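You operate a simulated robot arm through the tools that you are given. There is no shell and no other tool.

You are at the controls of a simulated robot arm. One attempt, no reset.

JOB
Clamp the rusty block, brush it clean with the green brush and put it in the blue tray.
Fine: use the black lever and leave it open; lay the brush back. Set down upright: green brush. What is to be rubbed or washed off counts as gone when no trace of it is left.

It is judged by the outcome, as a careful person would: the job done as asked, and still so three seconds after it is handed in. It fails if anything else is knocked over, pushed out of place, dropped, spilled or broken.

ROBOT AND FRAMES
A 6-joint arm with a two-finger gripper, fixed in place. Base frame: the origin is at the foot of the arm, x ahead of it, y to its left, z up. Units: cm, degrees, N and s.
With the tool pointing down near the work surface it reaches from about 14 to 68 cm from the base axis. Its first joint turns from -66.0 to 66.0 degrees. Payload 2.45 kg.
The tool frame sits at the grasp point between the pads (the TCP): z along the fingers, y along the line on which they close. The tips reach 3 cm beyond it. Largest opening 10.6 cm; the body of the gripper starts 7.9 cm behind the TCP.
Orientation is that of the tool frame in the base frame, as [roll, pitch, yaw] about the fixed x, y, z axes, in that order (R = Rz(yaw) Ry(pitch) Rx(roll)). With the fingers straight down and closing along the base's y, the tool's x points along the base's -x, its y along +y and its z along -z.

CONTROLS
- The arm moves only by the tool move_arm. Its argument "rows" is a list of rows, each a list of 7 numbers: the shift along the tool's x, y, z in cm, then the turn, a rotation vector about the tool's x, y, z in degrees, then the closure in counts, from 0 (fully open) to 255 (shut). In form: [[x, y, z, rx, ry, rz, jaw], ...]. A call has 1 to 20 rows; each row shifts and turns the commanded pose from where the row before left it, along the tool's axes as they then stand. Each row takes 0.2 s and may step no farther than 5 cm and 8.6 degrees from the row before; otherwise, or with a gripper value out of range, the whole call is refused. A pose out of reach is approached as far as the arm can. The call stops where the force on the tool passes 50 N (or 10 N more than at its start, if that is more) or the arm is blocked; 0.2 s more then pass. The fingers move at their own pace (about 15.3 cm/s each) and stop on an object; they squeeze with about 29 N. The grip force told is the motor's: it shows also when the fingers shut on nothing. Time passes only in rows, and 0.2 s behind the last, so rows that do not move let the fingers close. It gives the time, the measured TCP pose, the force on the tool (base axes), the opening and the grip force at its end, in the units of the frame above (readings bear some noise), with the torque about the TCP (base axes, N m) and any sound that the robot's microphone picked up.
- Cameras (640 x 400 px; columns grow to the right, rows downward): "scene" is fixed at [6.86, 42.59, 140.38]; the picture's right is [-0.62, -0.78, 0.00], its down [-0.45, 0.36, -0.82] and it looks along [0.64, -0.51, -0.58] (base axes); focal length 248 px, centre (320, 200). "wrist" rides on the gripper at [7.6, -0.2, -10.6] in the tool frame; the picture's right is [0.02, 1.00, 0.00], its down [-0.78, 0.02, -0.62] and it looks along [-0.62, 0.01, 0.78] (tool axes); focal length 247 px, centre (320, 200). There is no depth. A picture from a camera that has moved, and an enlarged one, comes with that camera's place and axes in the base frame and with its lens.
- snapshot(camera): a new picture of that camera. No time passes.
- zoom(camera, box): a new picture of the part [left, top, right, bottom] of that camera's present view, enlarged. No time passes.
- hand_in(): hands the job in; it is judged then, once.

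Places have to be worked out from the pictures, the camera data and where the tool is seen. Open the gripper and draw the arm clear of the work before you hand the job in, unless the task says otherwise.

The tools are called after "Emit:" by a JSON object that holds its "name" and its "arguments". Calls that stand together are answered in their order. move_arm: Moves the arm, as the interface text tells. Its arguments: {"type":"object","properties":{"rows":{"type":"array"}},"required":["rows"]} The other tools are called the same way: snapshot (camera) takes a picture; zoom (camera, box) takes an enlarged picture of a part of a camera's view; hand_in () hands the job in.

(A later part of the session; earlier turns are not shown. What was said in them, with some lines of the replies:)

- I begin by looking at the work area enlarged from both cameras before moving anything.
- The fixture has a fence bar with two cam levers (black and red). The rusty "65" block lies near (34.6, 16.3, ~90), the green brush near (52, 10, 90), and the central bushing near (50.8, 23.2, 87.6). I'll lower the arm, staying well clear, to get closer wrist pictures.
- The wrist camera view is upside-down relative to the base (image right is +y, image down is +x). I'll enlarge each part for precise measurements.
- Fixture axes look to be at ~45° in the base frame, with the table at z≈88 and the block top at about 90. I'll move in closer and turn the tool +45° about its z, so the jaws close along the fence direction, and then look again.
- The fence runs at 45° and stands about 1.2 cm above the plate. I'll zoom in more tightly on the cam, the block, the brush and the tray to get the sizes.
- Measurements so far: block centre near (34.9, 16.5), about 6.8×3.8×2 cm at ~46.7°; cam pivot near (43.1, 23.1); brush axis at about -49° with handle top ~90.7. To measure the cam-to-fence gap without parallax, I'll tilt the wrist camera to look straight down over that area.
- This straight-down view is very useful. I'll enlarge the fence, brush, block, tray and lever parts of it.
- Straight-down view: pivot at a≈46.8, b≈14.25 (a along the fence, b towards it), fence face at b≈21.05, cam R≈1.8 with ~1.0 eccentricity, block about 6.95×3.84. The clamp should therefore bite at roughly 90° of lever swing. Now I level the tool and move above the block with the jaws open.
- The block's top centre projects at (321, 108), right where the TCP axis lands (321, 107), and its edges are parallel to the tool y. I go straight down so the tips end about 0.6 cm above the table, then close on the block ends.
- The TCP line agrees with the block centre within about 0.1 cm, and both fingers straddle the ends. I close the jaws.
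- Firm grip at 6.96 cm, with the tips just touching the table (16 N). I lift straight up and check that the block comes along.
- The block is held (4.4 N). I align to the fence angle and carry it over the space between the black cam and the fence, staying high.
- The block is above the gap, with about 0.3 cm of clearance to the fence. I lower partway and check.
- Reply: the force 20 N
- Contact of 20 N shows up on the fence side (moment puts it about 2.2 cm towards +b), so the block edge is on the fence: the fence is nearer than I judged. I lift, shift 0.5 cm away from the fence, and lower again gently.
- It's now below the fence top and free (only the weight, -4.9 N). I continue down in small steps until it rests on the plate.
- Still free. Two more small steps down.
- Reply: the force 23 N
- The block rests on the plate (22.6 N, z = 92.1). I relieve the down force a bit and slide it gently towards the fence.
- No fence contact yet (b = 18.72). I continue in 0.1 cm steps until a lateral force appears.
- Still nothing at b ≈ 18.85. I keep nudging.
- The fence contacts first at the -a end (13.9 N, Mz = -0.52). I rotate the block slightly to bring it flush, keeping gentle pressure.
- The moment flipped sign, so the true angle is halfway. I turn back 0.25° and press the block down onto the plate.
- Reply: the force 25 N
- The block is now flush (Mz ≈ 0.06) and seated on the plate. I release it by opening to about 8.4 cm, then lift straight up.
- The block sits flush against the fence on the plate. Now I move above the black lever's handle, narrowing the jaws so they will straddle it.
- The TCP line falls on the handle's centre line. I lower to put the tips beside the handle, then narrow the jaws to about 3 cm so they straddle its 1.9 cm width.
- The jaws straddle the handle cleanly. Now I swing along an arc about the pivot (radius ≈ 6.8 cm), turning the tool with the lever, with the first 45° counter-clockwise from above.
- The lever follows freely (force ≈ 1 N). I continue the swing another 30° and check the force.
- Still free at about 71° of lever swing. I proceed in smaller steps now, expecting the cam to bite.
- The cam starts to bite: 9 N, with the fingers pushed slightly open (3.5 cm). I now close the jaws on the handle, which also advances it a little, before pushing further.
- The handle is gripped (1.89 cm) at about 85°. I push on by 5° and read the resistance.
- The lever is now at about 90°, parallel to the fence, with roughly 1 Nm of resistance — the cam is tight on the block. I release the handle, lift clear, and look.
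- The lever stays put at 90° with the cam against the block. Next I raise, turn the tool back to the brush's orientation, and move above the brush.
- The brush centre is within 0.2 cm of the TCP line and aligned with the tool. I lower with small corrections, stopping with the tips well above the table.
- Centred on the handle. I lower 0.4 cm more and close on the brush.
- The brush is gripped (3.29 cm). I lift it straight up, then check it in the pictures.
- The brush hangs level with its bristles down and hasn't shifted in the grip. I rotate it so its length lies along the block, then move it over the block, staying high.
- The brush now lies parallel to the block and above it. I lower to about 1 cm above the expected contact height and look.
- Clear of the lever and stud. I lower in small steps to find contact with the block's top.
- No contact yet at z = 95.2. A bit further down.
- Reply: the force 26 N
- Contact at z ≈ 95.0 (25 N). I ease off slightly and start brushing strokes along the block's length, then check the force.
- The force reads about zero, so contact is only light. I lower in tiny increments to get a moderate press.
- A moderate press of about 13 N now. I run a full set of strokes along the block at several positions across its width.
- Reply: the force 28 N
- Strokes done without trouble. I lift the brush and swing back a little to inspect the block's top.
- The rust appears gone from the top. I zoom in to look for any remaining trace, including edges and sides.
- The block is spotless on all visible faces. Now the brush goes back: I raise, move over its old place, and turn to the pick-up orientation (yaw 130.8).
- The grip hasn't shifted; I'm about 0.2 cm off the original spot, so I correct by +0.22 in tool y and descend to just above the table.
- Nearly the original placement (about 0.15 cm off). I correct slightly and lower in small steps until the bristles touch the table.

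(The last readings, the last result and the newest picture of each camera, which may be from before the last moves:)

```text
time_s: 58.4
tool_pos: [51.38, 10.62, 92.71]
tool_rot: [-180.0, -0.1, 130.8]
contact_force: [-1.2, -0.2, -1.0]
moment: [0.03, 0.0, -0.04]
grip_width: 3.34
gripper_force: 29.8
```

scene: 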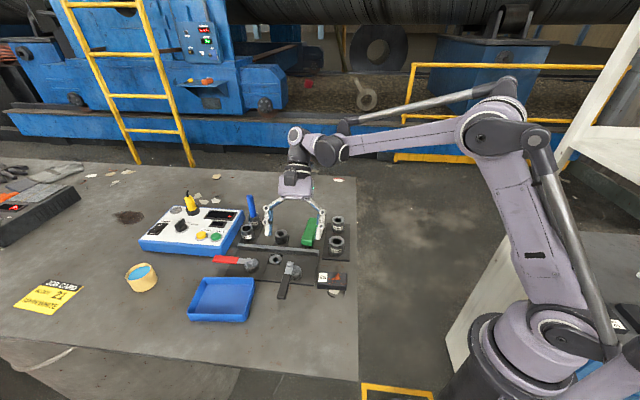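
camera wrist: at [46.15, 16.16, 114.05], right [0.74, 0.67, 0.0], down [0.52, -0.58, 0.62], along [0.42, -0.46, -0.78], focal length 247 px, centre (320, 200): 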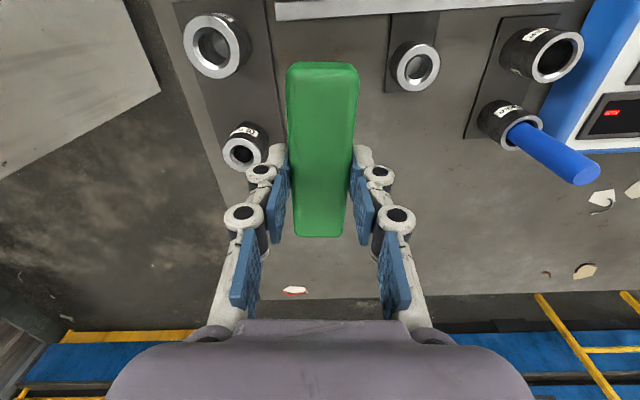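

No contact yet; a little further down.

Emit:
{"name": "move_arm", "arguments": {"rows": [[0, 0, 0.1, 0, 0, 0, 255], [0, 0, 0.08, 0, 0, 0, 255], [0, 0, 0, 0, 0, 0, 255]]}}

```text
time_s: 59.2
tool_pos: [51.31, 10.55, 92.55]
tool_rot: [180.0, 0.0, 130.8]
contact_force: [0.6, 0.7, -0.9]
moment: [-0.02, -0.01, 0.02]
grip_width: 3.33
gripper_force: 29.0
```

Emit:
{"name": "move_arm", "arguments": {"rows": [[0, 0, 0.08, 0, 0, 0, 255], [0, 0, 0, 0, 0, 0, 255]]}}

Emit:
{"name": "zoom", "arguments": {"camera": "scene", "box": [270, 190, 370, 265]}}

```text
time_s: 59.8
tool_pos: [51.28, 10.47, 92.44]
tool_rot: [-180.0, -0.1, 130.8]
contact_force: [-0.1, -2.1, 17.5]
moment: [-0.04, 0.05, 0.01]
grip_width: 3.31
gripper_force: 29.0
```

```text
5.33 times, centred on (320, 228) of scene
camera zoom: at [6.84, 42.58, 140.39], right [-0.62, -0.78, 0.0], down [-0.45, 0.36, -0.82], along [0.64, -0.51, -0.58], focal length 1321 px, centre (320, 53)
```

zoom: 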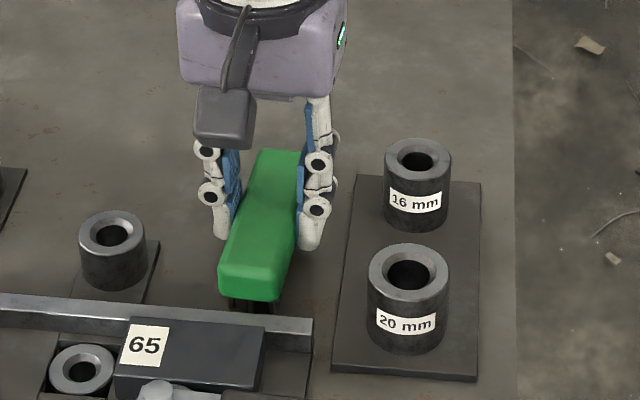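

The bristles are on the table (17 N, centred) within about 0.15 cm of the original place. I ease off, open the jaws, and lift away.

Emit:
{"name": "move_arm", "arguments": {"rows": [[0, 0, -0.05, 0, 0, 0, 255], [0, 0, 0, 0, 0, 0, 150], [0, 0, 0, 0, 0, 0, 110], [0, 0, 0, 0, 0, 0, 110], [0, 0, -2, 0, 0, 0, 110], [0, 0, -4, 0, 0, 0, 110], [0, 0, -4, 0, 0, 0, 110], [0, 0, -1, 0, 0, 0, 110], [0, 0, 0, 0, 0, 0, 110]]}}

Emit:
{"name": "snapshot", "arguments": {"camera": "wrist"}}

Emit:
{"name": "zoom", "arguments": {"camera": "scene", "box": [230, 190, 370, 295]}}

```text
time_s: 61.8
tool_pos: [51.44, 10.51, 103.66]
tool_rot: [-180.0, 0.0, 130.8]
contact_force: [-0.5, -1.0, -0.8]
moment: [-0.01, 0.0, -0.02]
grip_width: 6.03
gripper_force: 0.1
```

```text
taken
camera wrist: at [46.29, 16.18, 114.17], right [0.74, 0.67, 0.0], down [0.52, -0.58, 0.62], along [0.42, -0.46, -0.78], focal length 247 px, centre (320, 200)
```

wrist: 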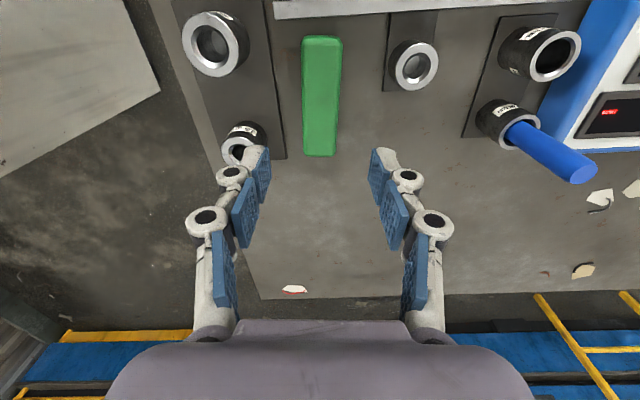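

```text
3.81 times, centred on (300, 242) of scene
camera zoom: at [6.86, 42.59, 140.38], right [-0.62, -0.78, 0.0], down [-0.45, 0.36, -0.82], along [0.64, -0.51, -0.58], focal length 944 px, centre (396, 38)
```

zoom: 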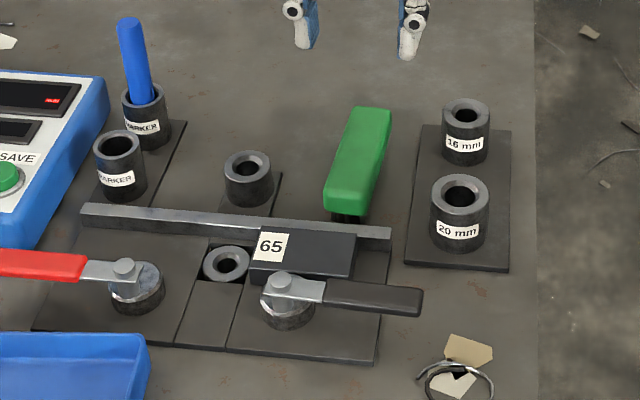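

The brush is back in place standing on its bristles. Now I go back to the black lever: turn the tool to the earlier release pose and hover above the handle.

Emit:
{"name": "move_arm", "arguments": {"rows": [[0, 0, 0, 0, 0, -7.85, 140], [0, 0, 0, 0, 0, -7.85, 160], [0, 0, 0, 0, 0, -7.85, 160], [0, 0, 0, 0, 0, -7.85, 160], [0, 0, 0, 0, 0, -7.85, 160], [0, 0, 0, 0, 0, -7.85, 160], [0, 0, 0, 0, 0, -7.85, 160], [0, 0, 0, 0, 0, -7.85, 160], [0, 0, 0, 0, 0, -7.85, 160], [0, 0, 0, 0, 0, -7.85, 160], [0, 0, 0, 0, 0, -7.85, 160], [0, 0, 0, 0, 0, -7.85, 160], [1.0, 3.7, 0, 0, 0, 0, 160], [1.0, 3.7, 0, 0, 0, 0, 160], [1.0, 3.7, 0, 0, 0, 0, 160], [1.0, 3.7, 0, 0, 0, 0, 160], [0, 0, 3, 0, 0, 0, 160], [0, 0, 0, 0, 0, 0, 160]]}}

Emit:
{"name": "snapshot", "arguments": {"camera": "wrist"}}

Emit:
{"name": "zoom", "arguments": {"camera": "wrist", "box": [220, 60, 420, 220]}}

Emit:
{"name": "zoom", "arguments": {"camera": "scene", "box": [230, 200, 370, 305]}}

```text
time_s: 65.6
tool_pos: [38.26, 17.82, 100.38]
tool_rot: [-180.0, 0.0, -135.0]
contact_force: [1.2, -0.3, -0.2]
moment: [0.01, 0.0, -0.02]
grip_width: 3.96
gripper_force: 0.0
```

```text
taken
camera wrist: at [32.86, 12.54, 110.97], right [-0.72, 0.69, 0.0], down [0.54, 0.57, 0.62], along [0.43, 0.45, -0.78], focal length 247 px, centre (320, 200)
```

wrist: 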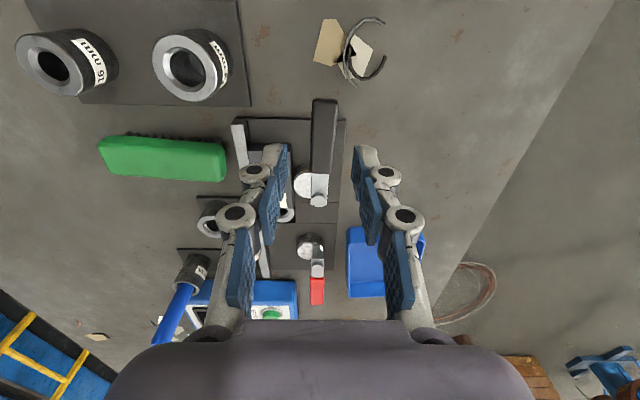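

```text
2.50 times, centred on (320, 140) of wrist
camera zoom: at [32.86, 12.54, 110.97], right [-0.72, 0.69, 0.0], down [0.54, 0.57, 0.62], along [0.43, 0.45, -0.78], focal length 617 px, centre (320, 350)
```

zoom: 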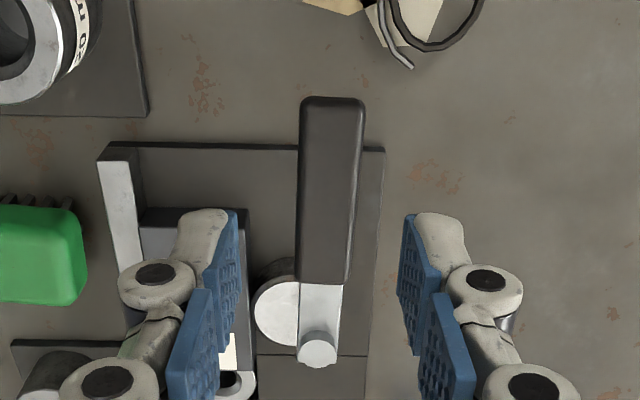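

```text
3.81 times, centred on (300, 252) of scene
camera zoom: at [6.86, 42.59, 140.38], right [-0.62, -0.78, 0.0], down [-0.45, 0.36, -0.82], along [0.64, -0.51, -0.58], focal length 944 px, centre (396, 0)
```

zoom: 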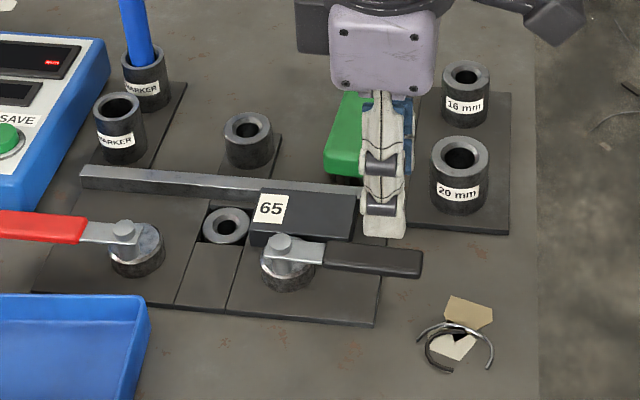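

The handle centre is 0.3 cm towards +tool-y of my TCP. I correct, lower to the handle, and grip it.

Emit:
{"name": "move_arm", "arguments": {"rows": [[0, 0.28, 0, 0, 0, 0, 160], [0, 0, 3, 0, 0, 0, 160], [0, 0, 2.3, 0, 0, 0, 160], [0, 0, 1.4, 0, 0, 0, 160], [0, 0, 0, 0, 0, 0, 160], [0, 0, 0, 0, 0, 0, 255], [0, 0, 0, 0, 0, 0, 255], [0, 0, 0, 0, 0, 0, 255]]}}

Emit:
{"name": "zoom", "arguments": {"camera": "wrist", "box": [200, 60, 440, 240]}}

```text
time_s: 67.4
tool_pos: [38.03, 18.26, 93.8]
tool_rot: [-179.9, -0.1, -135.2]
contact_force: [9.0, -8.9, -9.2]
moment: [-0.13, -0.33, -1.06]
grip_width: 1.92
gripper_force: 44.6
```

```text
2.22 times, centred on (320, 150) of wrist
camera zoom: at [32.7, 12.85, 104.31], right [-0.72, 0.69, 0.0], down [0.54, 0.56, 0.62], along [0.43, 0.45, -0.78], focal length 549 px, centre (320, 311)
```

zoom: 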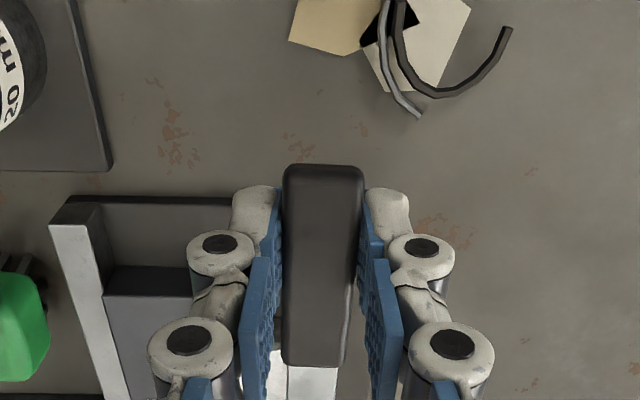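

Gripped. Now I turn the lever back clockwise: first 15° gripped to break it loose.

Emit:
{"name": "move_arm", "arguments": {"rows": [[-0.02, 0.6, 0, 0, 0, 5, 255], [-0.02, 0.6, 0, 0, 0, 5, 255], [-0.02, 0.6, 0, 0, 0, 5, 255], [0, 0, 0, 0, 0, 0, 255]]}}

Emit:
{"name": "zoom", "arguments": {"camera": "scene", "box": [240, 220, 350, 300]}}

```text
time_s: 68.4
tool_pos: [37.03, 19.61, 93.77]
tool_rot: [-179.9, 0.4, -150.1]
contact_force: [26.9, -3.0, 7.4]
moment: [-0.35, -0.16, -1.03]
grip_width: 1.92
gripper_force: 43.9
```

```text
5.00 times, centred on (295, 260) of scene
camera zoom: at [6.92, 42.58, 140.38], right [-0.62, -0.78, 0.0], down [-0.45, 0.36, -0.82], along [0.64, -0.51, -0.58], focal length 1239 px, centre (445, -100)
```

zoom: 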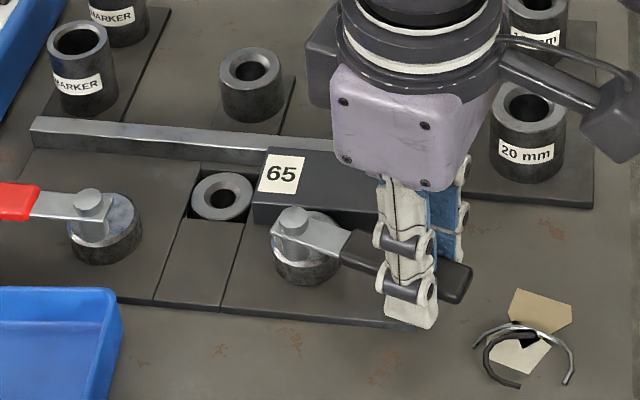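

The cam is loosened (lever back by 15°), with some radial strain in the grip. I open the jaws to straddle again, then carry on the arc in 7.5° steps.

Emit:
{"name": "move_arm", "arguments": {"rows": [[0, 0, 0, 0, 0, 0, 182], [0, 0, 0, 0, 0, 0, 182], [-0.06, 0.89, 0, 0, 0, 7.5, 182], [-0.06, 0.89, 0, 0, 0, 7.5, 182], [-0.06, 0.89, 0, 0, 0, 7.5, 182], [-0.06, 0.89, 0, 0, 0, 7.5, 182], [0, 0, 0, 0, 0, 0, 182]]}}

Emit:
{"name": "zoom", "arguments": {"camera": "wrist", "box": [200, 60, 440, 240]}}

Emit:
{"name": "zoom", "arguments": {"camera": "scene", "box": [240, 220, 350, 310]}}

```text
time_s: 70.0
tool_pos: [35.87, 23.2, 93.83]
tool_rot: [180.0, -0.1, 179.9]
contact_force: [0.2, -0.1, -0.6]
moment: [-0.03, 0.03, -0.02]
grip_width: 3.06
gripper_force: 0.2
```

```text
2.22 times, centred on (320, 150) of wrist
camera zoom: at [28.13, 23.07, 104.34], right [-0.02, 1.0, 0.0], down [0.78, 0.01, 0.62], along [0.62, 0.01, -0.78], focal length 549 px, centre (320, 311)
```

zoom: 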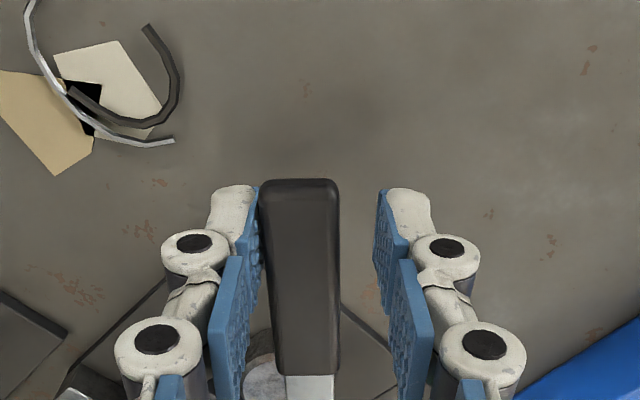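

```text
4.44 times, centred on (295, 265) of scene
camera zoom: at [6.86, 42.59, 140.38], right [-0.62, -0.78, 0.0], down [-0.45, 0.36, -0.82], along [0.64, -0.51, -0.58], focal length 1101 px, centre (431, -89)
```

zoom: 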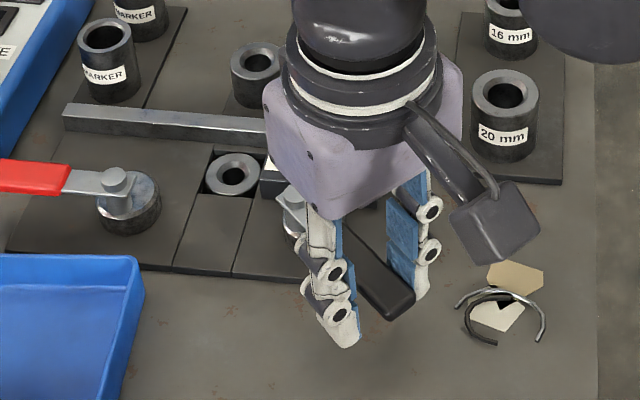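

The lever follows freely at about 41° from closed. I complete the remaining 45°.

Emit:
{"name": "move_arm", "arguments": {"rows": [[-0.06, 0.89, 0, 0, 0, 7.5, 182], [-0.06, 0.89, 0, 0, 0, 7.5, 182], [-0.06, 0.89, 0, 0, 0, 7.5, 182], [-0.06, 0.89, 0, 0, 0, 7.5, 182], [-0.06, 0.89, 0, 0, 0, 7.5, 182], [-0.06, 0.89, 0, 0, 0, 7.5, 182], [0, 0, 0, 0, 0, 0, 182]]}}

Emit:
{"name": "zoom", "arguments": {"camera": "wrist", "box": [200, 60, 440, 240]}}

Emit:
{"name": "zoom", "arguments": {"camera": "scene", "box": [240, 220, 350, 310]}}

```text
time_s: 71.6
tool_pos: [37.98, 28.05, 93.7]
tool_rot: [-180.0, 0.0, 134.9]
contact_force: [0.0, 0.8, 0.1]
moment: [0.0, -0.01, 0.01]
grip_width: 3.09
gripper_force: 0.3
```

```text
2.22 times, centred on (320, 150) of wrist
camera zoom: at [32.48, 33.36, 104.23], right [0.69, 0.72, 0.0], down [0.56, -0.54, 0.62], along [0.45, -0.43, -0.78], focal length 549 px, centre (320, 311)
```

zoom: 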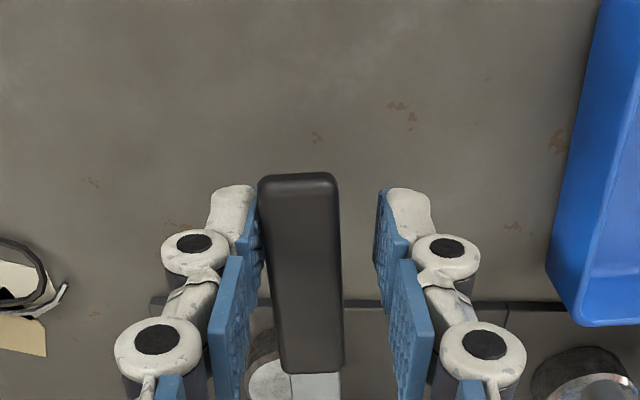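

```text
4.44 times, centred on (295, 265) of scene
camera zoom: at [6.86, 42.59, 140.38], right [-0.62, -0.78, 0.0], down [-0.45, 0.36, -0.82], along [0.64, -0.51, -0.58], focal length 1101 px, centre (431, -89)
```

zoom: 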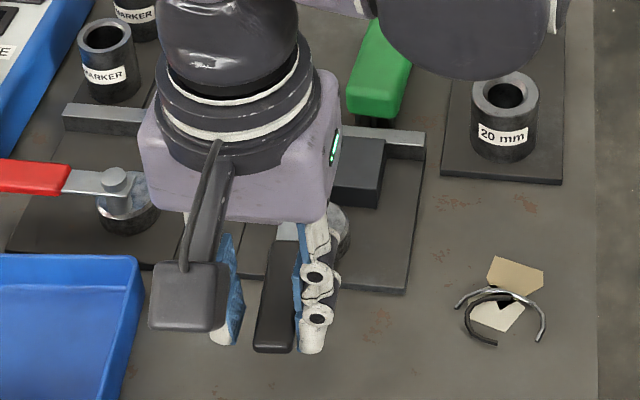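

The lever is about 4° short of its original open position. I push it 0.45 cm further with the same finger.

Emit:
{"name": "move_arm", "arguments": {"rows": [[0, 0.25, 0, 0, 0, 0, 182], [0, 0.2, 0, 0, 0, 0, 182], [0, 0, 0, 0, 0, 0, 182]]}}

Emit:
{"name": "zoom", "arguments": {"camera": "wrist", "box": [200, 60, 440, 240]}}

```text
time_s: 72.4
tool_pos: [38.35, 28.28, 93.72]
tool_rot: [-179.9, 0.0, 135.1]
contact_force: [-0.1, 0.0, 0.4]
moment: [0.0, 0.0, -0.01]
grip_width: 3.04
gripper_force: 0.2
```

```text
2.22 times, centred on (320, 150) of wrist
camera zoom: at [32.79, 33.63, 104.23], right [0.69, 0.72, 0.0], down [0.57, -0.54, 0.62], along [0.45, -0.43, -0.78], focal length 549 px, centre (320, 311)
```

zoom: 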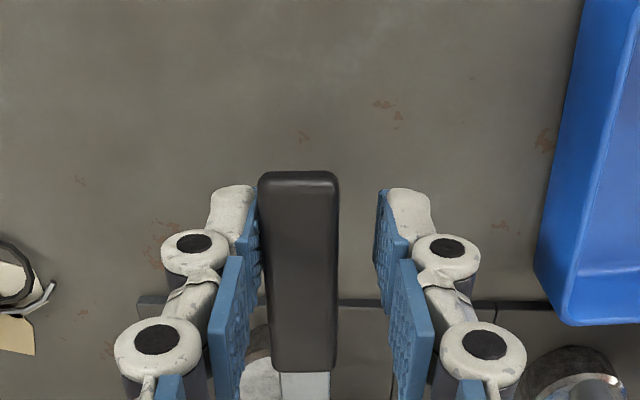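

The handle is now aligned as it was originally. I open the jaws and lift clear.

Emit:
{"name": "move_arm", "arguments": {"rows": [[0, 0, 0, 0, 0, 0, 130], [0, 0, 0, 0, 0, 0, 130], [0, 0, -2, 0, 0, 0, 130], [0, 0, -4, 0, 0, 0, 130], [0, 0, -2, 0, 0, 0, 60], [0, 0, 0, 0, 0, 0, 50]]}}

Emit:
{"name": "snapshot", "arguments": {"camera": "wrist"}}

Emit:
{"name": "zoom", "arguments": {"camera": "wrist", "box": [250, 90, 410, 260]}}

Emit:
{"name": "zoom", "arguments": {"camera": "scene", "box": [220, 210, 360, 310]}}

```text
time_s: 73.8
tool_pos: [38.27, 28.32, 101.69]
tool_rot: [180.0, 0.0, 134.9]
contact_force: [-0.1, -0.2, 1.4]
moment: [0.01, 0.01, -0.02]
grip_width: 8.51
gripper_force: 0.0
```

```text
taken
camera wrist: at [32.69, 33.68, 112.3], right [0.69, 0.72, 0.0], down [0.57, -0.54, 0.62], along [0.45, -0.43, -0.78], focal length 247 px, centre (320, 200)
```

wrist: 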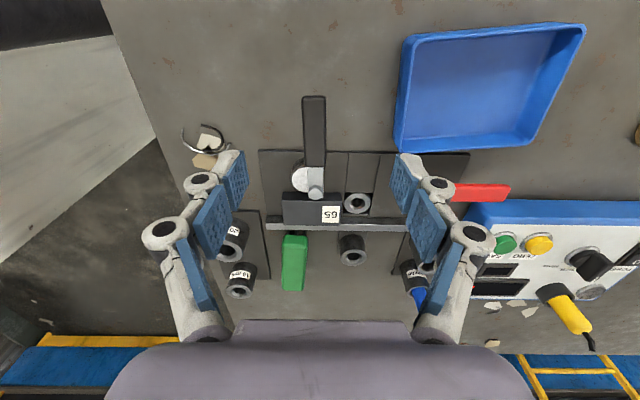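

```text
2.35 times, centred on (330, 175) of wrist
camera zoom: at [32.69, 33.68, 112.3], right [0.69, 0.72, 0.0], down [0.57, -0.54, 0.62], along [0.45, -0.43, -0.78], focal length 581 px, centre (296, 259)
```

zoom: 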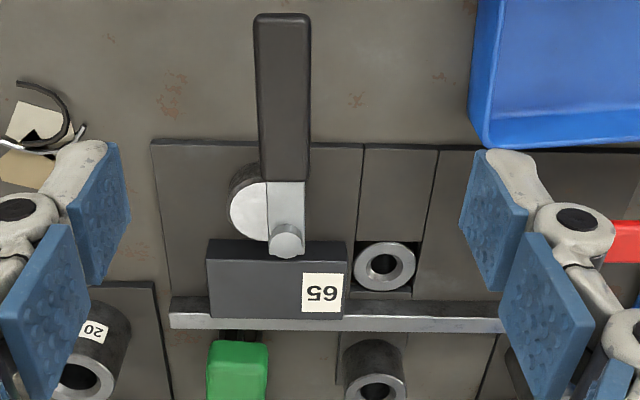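

```text
4.00 times, centred on (290, 260) of scene
camera zoom: at [6.86, 42.59, 140.38], right [-0.62, -0.78, 0.0], down [-0.45, 0.36, -0.82], along [0.64, -0.51, -0.58], focal length 991 px, centre (440, -40)
```

zoom: 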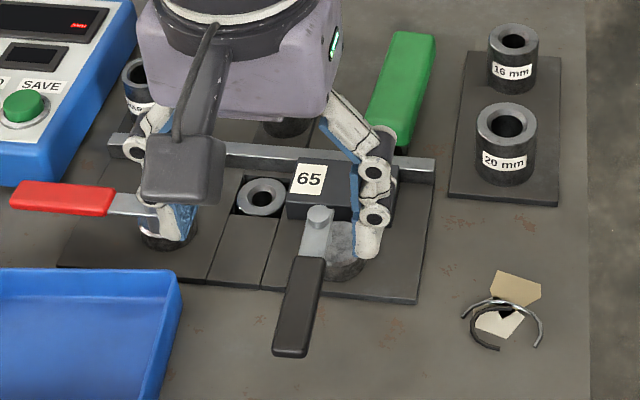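

The lever is back open and the block still stands against the fence. I move above the block to re-grasp it by its ends.

Emit:
{"name": "move_arm", "arguments": {"rows": [[-3.97, -0.26, 0, 0, 0, 0, 40], [-3.97, -0.26, 0, 0, 0, 0, 40], [-3.97, -0.26, 0, 0, 0, 0, 40], [0, 0, 2, 0, 0, 0, 40], [0, 0, 0, 0, 0, 0, 40]]}}

Emit:
{"name": "snapshot", "arguments": {"camera": "wrist"}}

Emit:
{"name": "zoom", "arguments": {"camera": "wrist", "box": [220, 60, 420, 185]}}

```text
time_s: 75.0
tool_pos: [46.26, 19.43, 99.77]
tool_rot: [-179.9, 0.0, 135.0]
contact_force: [0.2, -0.3, 0.0]
moment: [0.01, -0.01, 0.0]
grip_width: 8.9
gripper_force: 0.1
```

```text
taken
camera wrist: at [40.64, 24.7, 110.21], right [0.69, 0.72, 0.0], down [0.57, -0.54, 0.62], along [0.45, -0.43, -0.78], focal length 247 px, centre (320, 200)
```

wrist: 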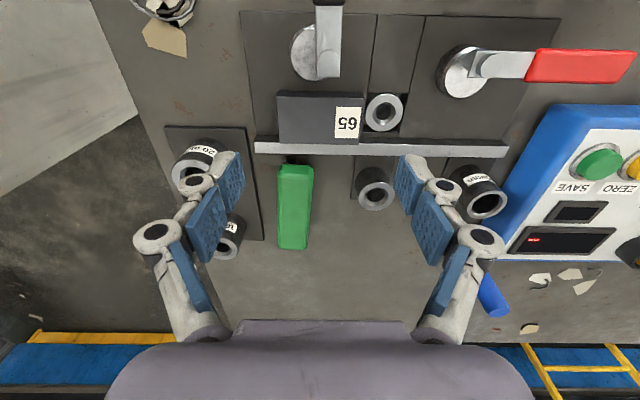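

```text
3.20 times, centred on (320, 122) of wrist
camera zoom: at [40.64, 24.7, 110.21], right [0.69, 0.72, 0.0], down [0.57, -0.54, 0.62], along [0.45, -0.43, -0.78], focal length 790 px, centre (320, 448)
```

zoom: 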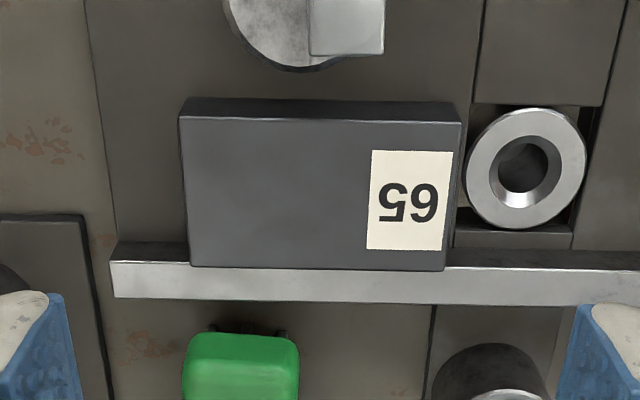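

The block is clean and centred under the TCP. I descend so the tips stay just above the plate, and close on the ends.

Emit:
{"name": "move_arm", "arguments": {"rows": [[0, 0, 3, 0, 0, 0, 40], [0, 0, 3, 0, 0, 0, 40], [0, 0, 1, 0, 0, 0, 40], [0, 0, 0.4, 0, 0, 0, 40], [0, 0, 0, 0, 0, 0, 255], [0, 0, 0, 0, 0, 0, 255], [0, 0, 0, 0, 0, 0, 255]]}}

Emit:
{"name": "zoom", "arguments": {"camera": "wrist", "box": [220, 80, 420, 205]}}

```text
time_s: 76.6
tool_pos: [46.08, 19.18, 92.27]
tool_rot: [179.9, -0.1, 135.1]
contact_force: [3.7, 3.5, 10.0]
moment: [-0.2, 0.21, 0.01]
grip_width: 6.97
gripper_force: 29.2
```

```text
3.20 times, centred on (320, 142) of wrist
camera zoom: at [40.57, 24.68, 102.83], right [0.69, 0.72, 0.0], down [0.57, -0.54, 0.62], along [0.45, -0.43, -0.78], focal length 790 px, centre (320, 384)
```

zoom: 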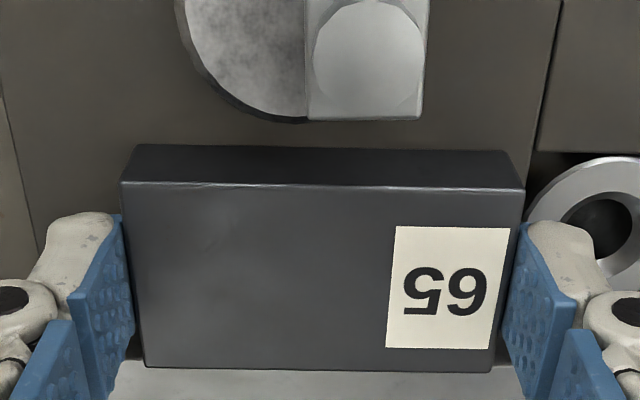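

Gripped at 6.97 cm; the near side face is clean too. I lift straight up with a tiny move away from the fence.

Emit:
{"name": "move_arm", "arguments": {"rows": [[0.1, 0, -0.4, 0, 0, 0, 255], [0.1, 0, -1.5, 0, 0, 0, 255], [0, 0, -3, 0, 0, 0, 255], [0, 0, -4, 0, 0, 0, 255], [0, 0, 0, 0, 0, 0, 255]]}}

Emit:
{"name": "zoom", "arguments": {"camera": "wrist", "box": [200, 60, 440, 240]}}

Emit:
{"name": "zoom", "arguments": {"camera": "scene", "box": [190, 190, 350, 320]}}

```text
time_s: 77.8
tool_pos: [45.93, 19.47, 101.41]
tool_rot: [-180.0, 0.0, 135.0]
contact_force: [0.4, 0.3, -3.3]
moment: [-0.01, -0.03, -0.01]
grip_width: 6.97
gripper_force: 28.9
```

```text
2.22 times, centred on (320, 150) of wrist
camera zoom: at [40.44, 24.8, 111.91], right [0.69, 0.72, 0.0], down [0.57, -0.54, 0.62], along [0.45, -0.43, -0.78], focal length 549 px, centre (320, 311)
```

zoom: 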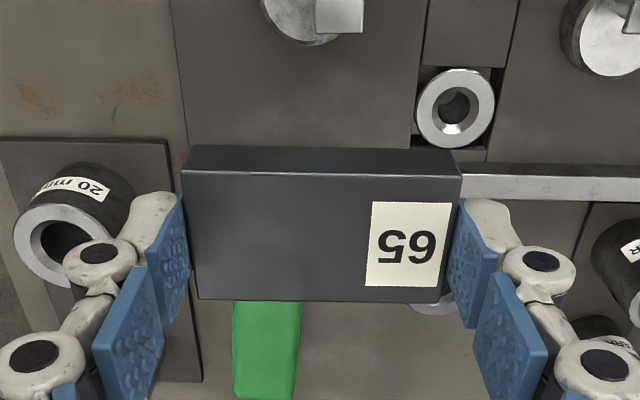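

```text
3.08 times, centred on (270, 255) of scene
camera zoom: at [6.87, 42.6, 140.38], right [-0.62, -0.78, 0.0], down [-0.45, 0.36, -0.82], along [0.64, -0.51, -0.58], focal length 762 px, centre (474, 31)
```

zoom: 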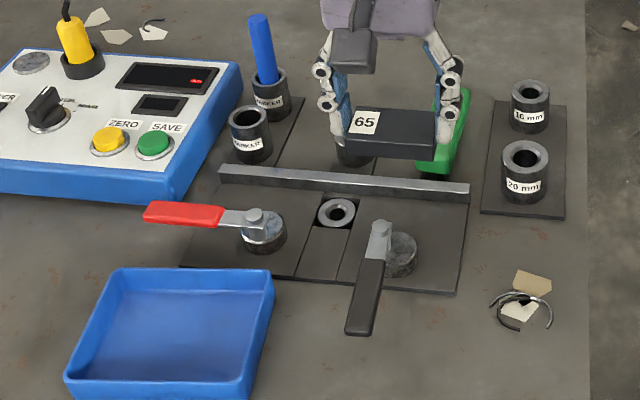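

The block is lifted cleanly. I carry it over to above the tray (centre ≈ (46.1, 38.75), long axis ≈ 50°) and check alignment from there.

Emit:
{"name": "move_arm", "arguments": {"rows": [[2.7, 2.75, 0, 0, 0, 0, 255], [2.7, 2.75, 0, 0, 0, 0, 255], [2.7, 2.75, 0, 0, 0, 0, 255], [2.7, 2.75, 0, 0, 0, 0, 255], [2.7, 2.75, 0, 0, 0, 0, 255], [0, 0, 0, 0, 0, -5.2, 255], [0, 0, 0, 0, 0, 0, 255]]}}

Emit:
{"name": "snapshot", "arguments": {"camera": "wrist"}}

Emit:
{"name": "zoom", "arguments": {"camera": "scene", "box": [150, 200, 310, 330]}}

```text
time_s: 79.4
tool_pos: [46.16, 38.73, 101.26]
tool_rot: [-179.9, -0.1, 140.2]
contact_force: [0.1, -0.6, -3.4]
moment: [-0.02, -0.04, -0.03]
grip_width: 6.96
gripper_force: 29.5
```

```text
taken
camera wrist: at [40.15, 43.66, 111.79], right [0.62, 0.78, 0.0], down [0.61, -0.49, 0.62], along [0.49, -0.39, -0.78], focal length 247 px, centre (320, 200)
```

wrist: 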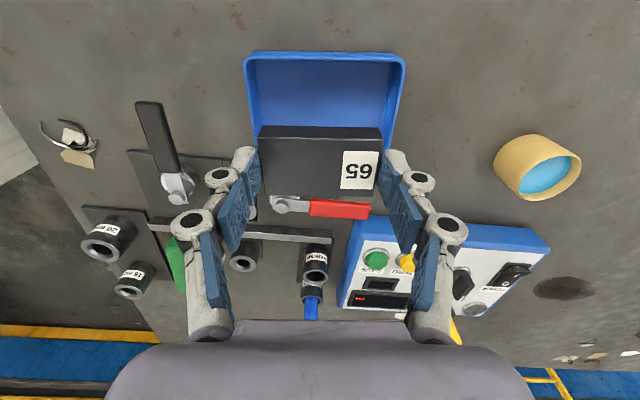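

```text
3.08 times, centred on (230, 265) of scene
camera zoom: at [6.87, 42.6, 140.38], right [-0.62, -0.78, 0.0], down [-0.45, 0.36, -0.82], along [0.64, -0.51, -0.58], focal length 762 px, centre (597, 0)
```

zoom: 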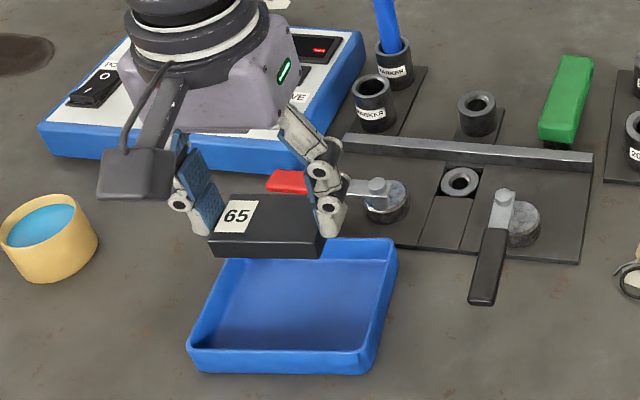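

The tray is aligned with the block's axes. I lower to just above the rim and check centring again.

Emit:
{"name": "move_arm", "arguments": {"rows": [[0, 0.1, 2.5, 0, 0, 0, 255], [0, 0, 2, 0, 0, 0, 255], [0, 0, 0, 0, 0, 0, 255]]}}

Emit:
{"name": "snapshot", "arguments": {"camera": "wrist"}}

Emit:
{"name": "zoom", "arguments": {"camera": "wrist", "box": [200, 30, 440, 230]}}

Emit:
{"name": "zoom", "arguments": {"camera": "scene", "box": [170, 230, 290, 330]}}

```text
time_s: 80.2
tool_pos: [46.14, 38.93, 96.73]
tool_rot: [180.0, 0.0, 140.2]
contact_force: [0.1, 0.1, -4.4]
moment: [-0.01, 0.01, 0.02]
grip_width: 7.0
gripper_force: 29.2
```

```text
taken
camera wrist: at [40.17, 43.71, 107.28], right [0.62, 0.78, 0.0], down [0.61, -0.49, 0.62], along [0.49, -0.39, -0.78], focal length 247 px, centre (320, 200)
```

wrist: 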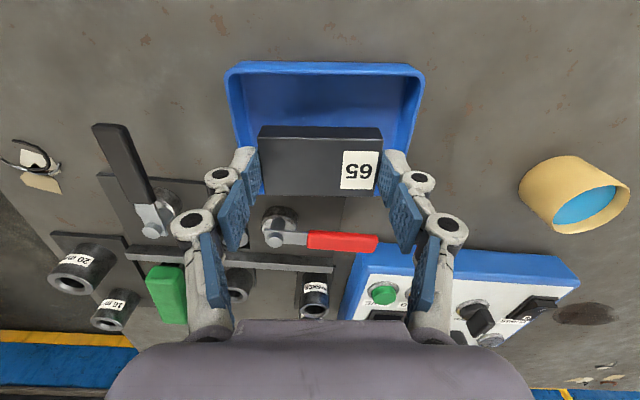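

```text
2.00 times, centred on (320, 130) of wrist
camera zoom: at [40.17, 43.71, 107.28], right [0.62, 0.78, 0.0], down [0.61, -0.49, 0.62], along [0.49, -0.39, -0.78], focal length 494 px, centre (320, 340)
```

zoom: 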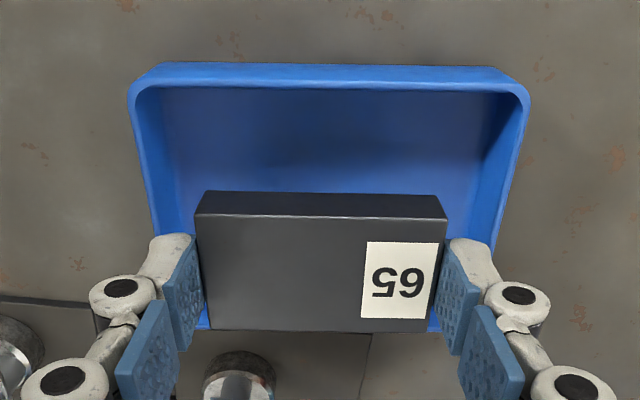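

```text
4.00 times, centred on (230, 280) of scene
camera zoom: at [6.87, 42.6, 140.38], right [-0.62, -0.78, 0.0], down [-0.45, 0.36, -0.82], along [0.64, -0.51, -0.58], focal length 991 px, centre (680, -120)
```

zoom: 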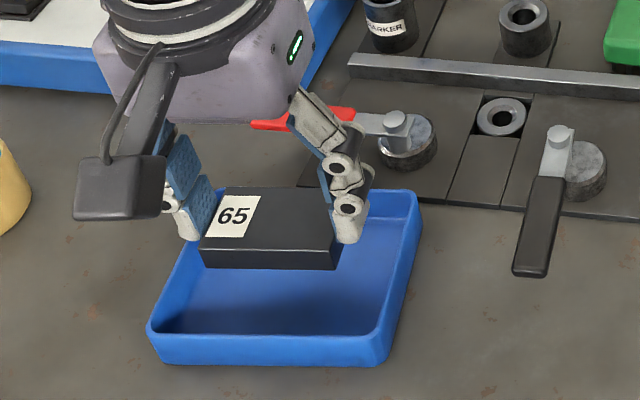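

The tray centre is about 0.2 cm further along tool +y; the fingers and knuckles have clearance to the walls. I correct and lower into the tray, stopping short of the floor.

Emit:
{"name": "move_arm", "arguments": {"rows": [[0.15, 0.2, 0, 0, 0, 0, 255], [0, 0, 1.5, 0, 0, 0, 255], [0, 0, 1.5, 0, 0, 0, 255], [0, 0, 0.6, 0, 0, 0, 255], [0, 0, 0, 0, 0, 0, 255]]}}

Emit:
{"name": "zoom", "arguments": {"camera": "wrist", "box": [200, 30, 440, 230]}}

Emit:
{"name": "zoom", "arguments": {"camera": "scene", "box": [170, 230, 290, 330]}}

```text
time_s: 81.4
tool_pos: [46.22, 39.2, 93.16]
tool_rot: [180.0, 0.1, 140.3]
contact_force: [0.3, -0.4, -3.4]
moment: [0.02, -0.01, -0.03]
grip_width: 6.99
gripper_force: 28.9
```

```text
2.00 times, centred on (320, 130) of wrist
camera zoom: at [40.17, 43.92, 103.66], right [0.62, 0.78, 0.0], down [0.61, -0.49, 0.62], along [0.49, -0.39, -0.78], focal length 494 px, centre (320, 340)
```

zoom: 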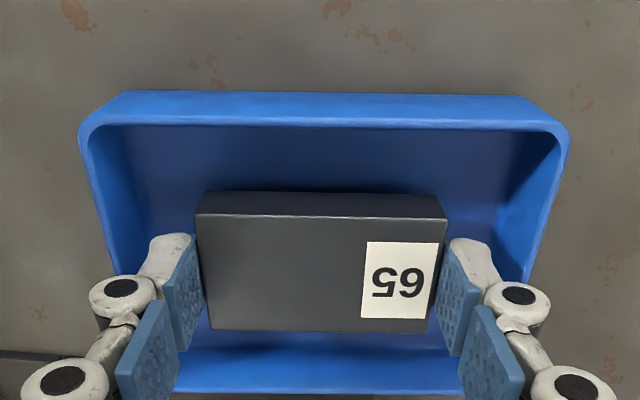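

```text
4.00 times, centred on (230, 280) of scene
camera zoom: at [6.87, 42.6, 140.38], right [-0.62, -0.78, 0.0], down [-0.45, 0.36, -0.82], along [0.64, -0.51, -0.58], focal length 991 px, centre (680, -120)
```

zoom: 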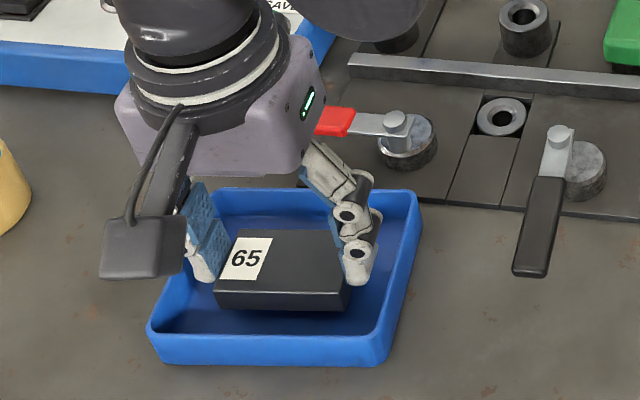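

Well centred inside the tray. I lower in small steps until the block touches the floor.

Emit:
{"name": "move_arm", "arguments": {"rows": [[0, 0, 0.3, 0, 0, 0, 255], [0, 0, 0.2, 0, 0, 0, 255], [0, 0, 0.15, 0, 0, 0, 255], [0, 0, 0, 0, 0, 0, 255]]}}

```text
time_s: 82.4
tool_pos: [46.07, 39.06, 92.56]
tool_rot: [179.9, 0.1, 140.3]
contact_force: [0.4, 0.4, -4.4]
moment: [0.0, 0.02, -0.02]
grip_width: 6.97
gripper_force: 29.0
```

Still hanging free. A few more 0.1 cm steps.

Emit:
{"name": "move_arm", "arguments": {"rows": [[0, 0, 0.1, 0, 0, 0, 255], [0, 0, 0.1, 0, 0, 0, 255], [0, 0, 0, 0, 0, 0, 255]]}}

```text
time_s: 83.2
tool_pos: [46.16, 39.15, 92.31]
tool_rot: [180.0, 0.0, 140.3]
contact_force: [0.3, -0.8, -3.8]
moment: [-0.03, 0.01, 0.0]
grip_width: 6.97
gripper_force: 29.6
```

Emit:
{"name": "move_arm", "arguments": {"rows": [[0, 0, 0.08, 0, 0, 0, 255], [0, 0, 0.07, 0, 0, 0, 255], [0, 0, 0, 0, 0, 0, 255]]}}

Emit:
{"name": "zoom", "arguments": {"camera": "scene", "box": [170, 240, 270, 320]}}

```text
time_s: 84.0
tool_pos: [46.24, 39.09, 92.09]
tool_rot: [180.0, 0.0, 140.2]
contact_force: [0.2, 0.4, -4.9]
moment: [0.02, 0.0, -0.01]
grip_width: 6.95
gripper_force: 28.8
```

```text
5.00 times, centred on (220, 280) of scene
camera zoom: at [6.87, 42.6, 140.38], right [-0.62, -0.78, 0.0], down [-0.45, 0.36, -0.82], along [0.64, -0.51, -0.58], focal length 1239 px, centre (820, -200)
```

zoom: 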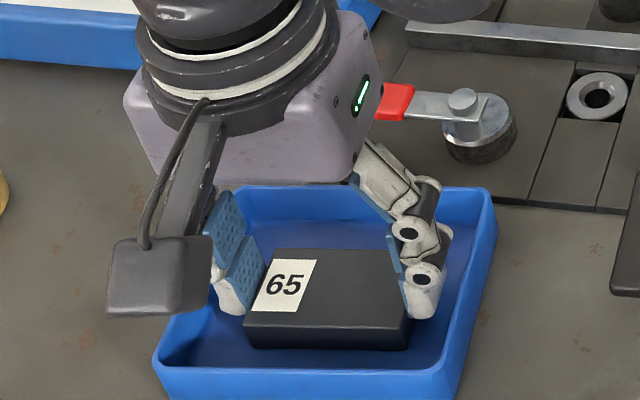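

Still no contact (z = 92.09). I continue gently.

Emit:
{"name": "move_arm", "arguments": {"rows": [[0, 0, 0.08, 0, 0, 0, 255], [0, 0, 0.07, 0, 0, 0, 255], [0, 0, 0, 0, 0, 0, 255]]}}

```text
time_s: 84.8
tool_pos: [46.16, 39.05, 92.04]
tool_rot: [180.0, 0.0, 140.1]
contact_force: [0.8, 1.5, 21.8]
moment: [-0.02, 0.0, -0.04]
grip_width: 6.97
gripper_force: 29.3
```

The block is on the tray floor. I ease off, open the jaws a little, and lift straight out.

Emit:
{"name": "move_arm", "arguments": {"rows": [[0, 0, -0.06, 0, 0, 0, 255], [0, 0, 0, 0, 0, 0, 65], [0, 0, 0, 0, 0, 0, 65], [0, 0, -1, 0, 0, 0, 65], [0, 0, -2, 0, 0, 0, 65], [0, 0, -4, 0, 0, 0, 65], [0, 0, -4, 0, 0, 0, 65], [0, 0, -4, 0, 0, 0, 65], [0, 0, 0, 0, 0, 0, 65]]}}

Emit:
{"name": "snapshot", "arguments": {"camera": "wrist"}}

Emit:
{"name": "snapshot", "arguments": {"camera": "scene"}}

Emit:
{"name": "zoom", "arguments": {"camera": "wrist", "box": [240, 30, 400, 160]}}

```text
time_s: 86.8
tool_pos: [46.23, 38.93, 107.28]
tool_rot: [-180.0, 0.0, 140.2]
contact_force: [1.1, 0.6, -0.6]
moment: [0.0, 0.0, -0.01]
grip_width: 7.91
gripper_force: 0.1
```

```text
taken
camera wrist: at [40.25, 43.79, 117.78], right [0.62, 0.78, 0.0], down [0.61, -0.49, 0.62], along [0.49, -0.39, -0.78], focal length 247 px, centre (320, 200)
```

wrist: 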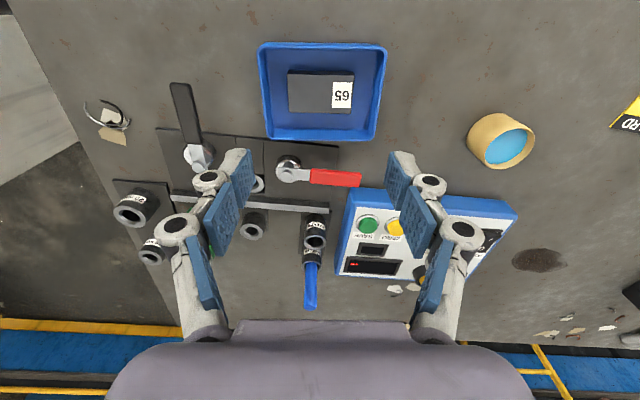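

```text
taken
```

scene: 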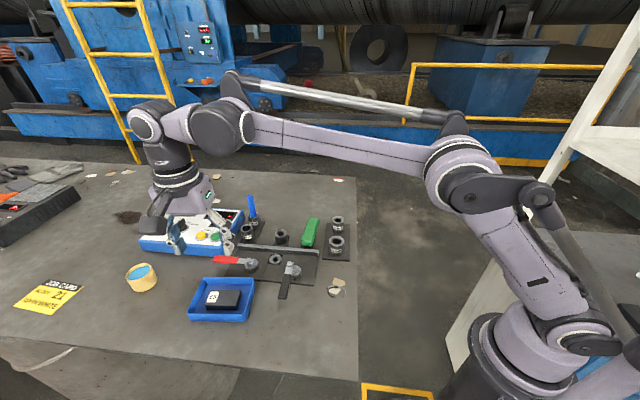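

```text
3.08 times, centred on (320, 95) of wrist
camera zoom: at [40.25, 43.79, 117.78], right [0.62, 0.78, 0.0], down [0.61, -0.49, 0.62], along [0.49, -0.39, -0.78], focal length 760 px, centre (320, 523)
```

zoom: 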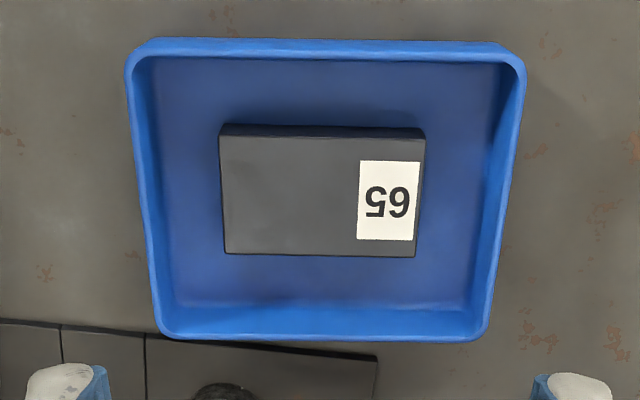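

The clean block sits in the tray; the brush stands upright in place and the black lever is open. I open the gripper fully and retract the arm up and away, then take a last look at everything.

Emit:
{"name": "move_arm", "arguments": {"rows": [[0, 0, -3, 0, 0, 0, 30], [1.1, -3.3, -2.3, 0, 0, 0, 0], [1.1, -3.3, -2.3, 0, 0, 0, 0], [1.1, -3.3, -2.3, 0, 0, 0, 0], [1.1, -3.3, -2.3, 0, 0, 0, 0], [1.1, -3.3, -2.3, 0, 0, 0, 0], [1.1, -3.3, -2.3, 0, 0, 0, 0], [1.1, -3.3, -2.3, 0, 0, 0, 0], [0, 0, 0, 0, 0, 0, 0], [0, 0, 0, 0, 0, 0, 0]]}}

Emit:
{"name": "snapshot", "arguments": {"camera": "scene"}}

Emit:
{"name": "zoom", "arguments": {"camera": "scene", "box": [180, 180, 380, 325]}}

Emit:
{"name": "zoom", "arguments": {"camera": "scene", "box": [185, 270, 265, 325]}}

Emit:
{"name": "zoom", "arguments": {"camera": "scene", "box": [260, 205, 350, 305]}}

```text
time_s: 89.0
tool_pos: [25.48, 26.3, 126.15]
tool_rot: [180.0, 0.1, 140.2]
contact_force: [-0.2, 0.5, -0.2]
moment: [-0.02, 0.01, -0.04]
grip_width: 10.62
gripper_force: 0.0
```

```text
taken
```

scene: 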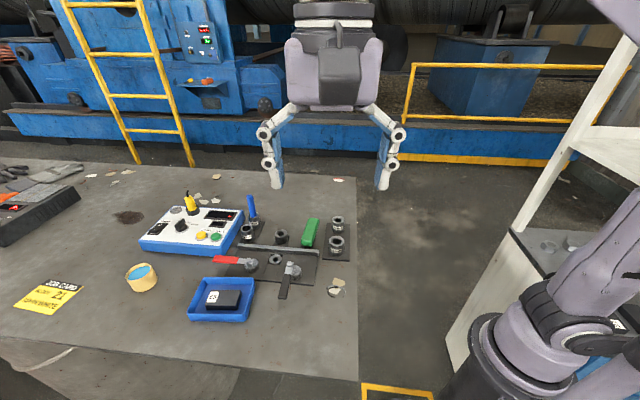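

```text
2.76 times, centred on (280, 252) of scene
camera zoom: at [6.86, 42.59, 140.38], right [-0.62, -0.78, 0.0], down [-0.45, 0.36, -0.82], along [0.64, -0.51, -0.58], focal length 683 px, centre (430, 55)
```

zoom: 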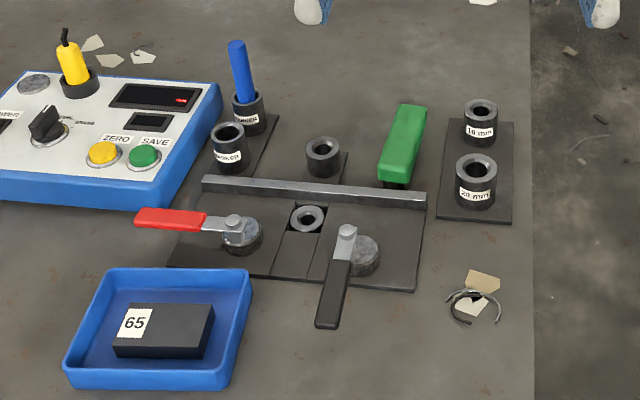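

```text
7.27 times, centred on (225, 298) of scene
camera zoom: at [6.86, 42.59, 140.38], right [-0.62, -0.78, 0.0], down [-0.45, 0.36, -0.82], along [0.64, -0.51, -0.58], focal length 1802 px, centre (1011, -509)
```

zoom: 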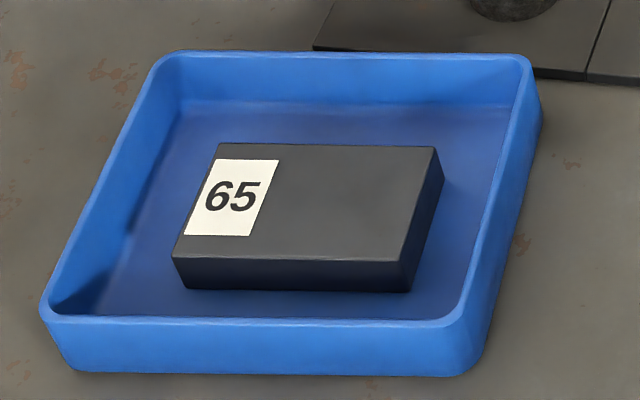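

```text
4.00 times, centred on (305, 255) of scene
camera zoom: at [6.86, 42.59, 140.38], right [-0.62, -0.78, 0.0], down [-0.45, 0.36, -0.82], along [0.64, -0.51, -0.58], focal length 991 px, centre (380, -20)
```

zoom: 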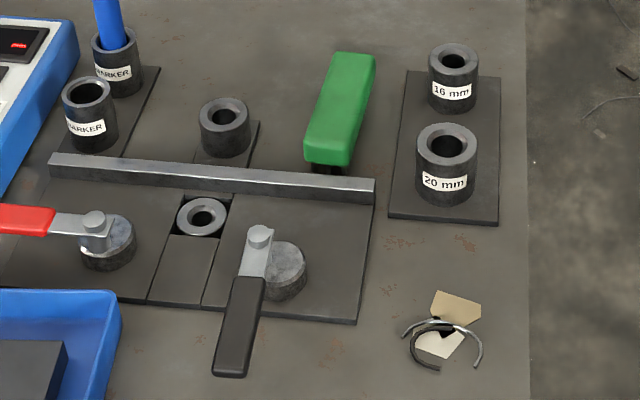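

The final pictures show the clean block in the tray, the brush standing on its bristles in its place, the black lever open as at the start, and nothing else disturbed. The gripper is open and clear, so I hand the job in.

Emit:
{"name": "hand_in", "arguments": {}}

```text
The job is handed in.
```

The rusty block was clamped with the black lever, brushed clean with the green brush and put in the blue tray. I've handed the job in.

- **Block:** no rust shows on the top or on the sides I could see. The face that sat against the fence and the underside I couldn't inspect closely.
- **Black lever:** back open, in the same position as at the start.
- **Green brush:** standing upright on its bristles, within about 0.15 cm of its original spot.
- **Rest of the table:** nothing else appears moved in the final pictures. The paper scrap and wire bits that were beside and under the block are still there.
- **Arm:** the gripper is open and drawn clear of the work.

While being placed, the block briefly landed on the edge of the fence at about 20 N. I lifted it and set it down again flush against the fence before clamping.
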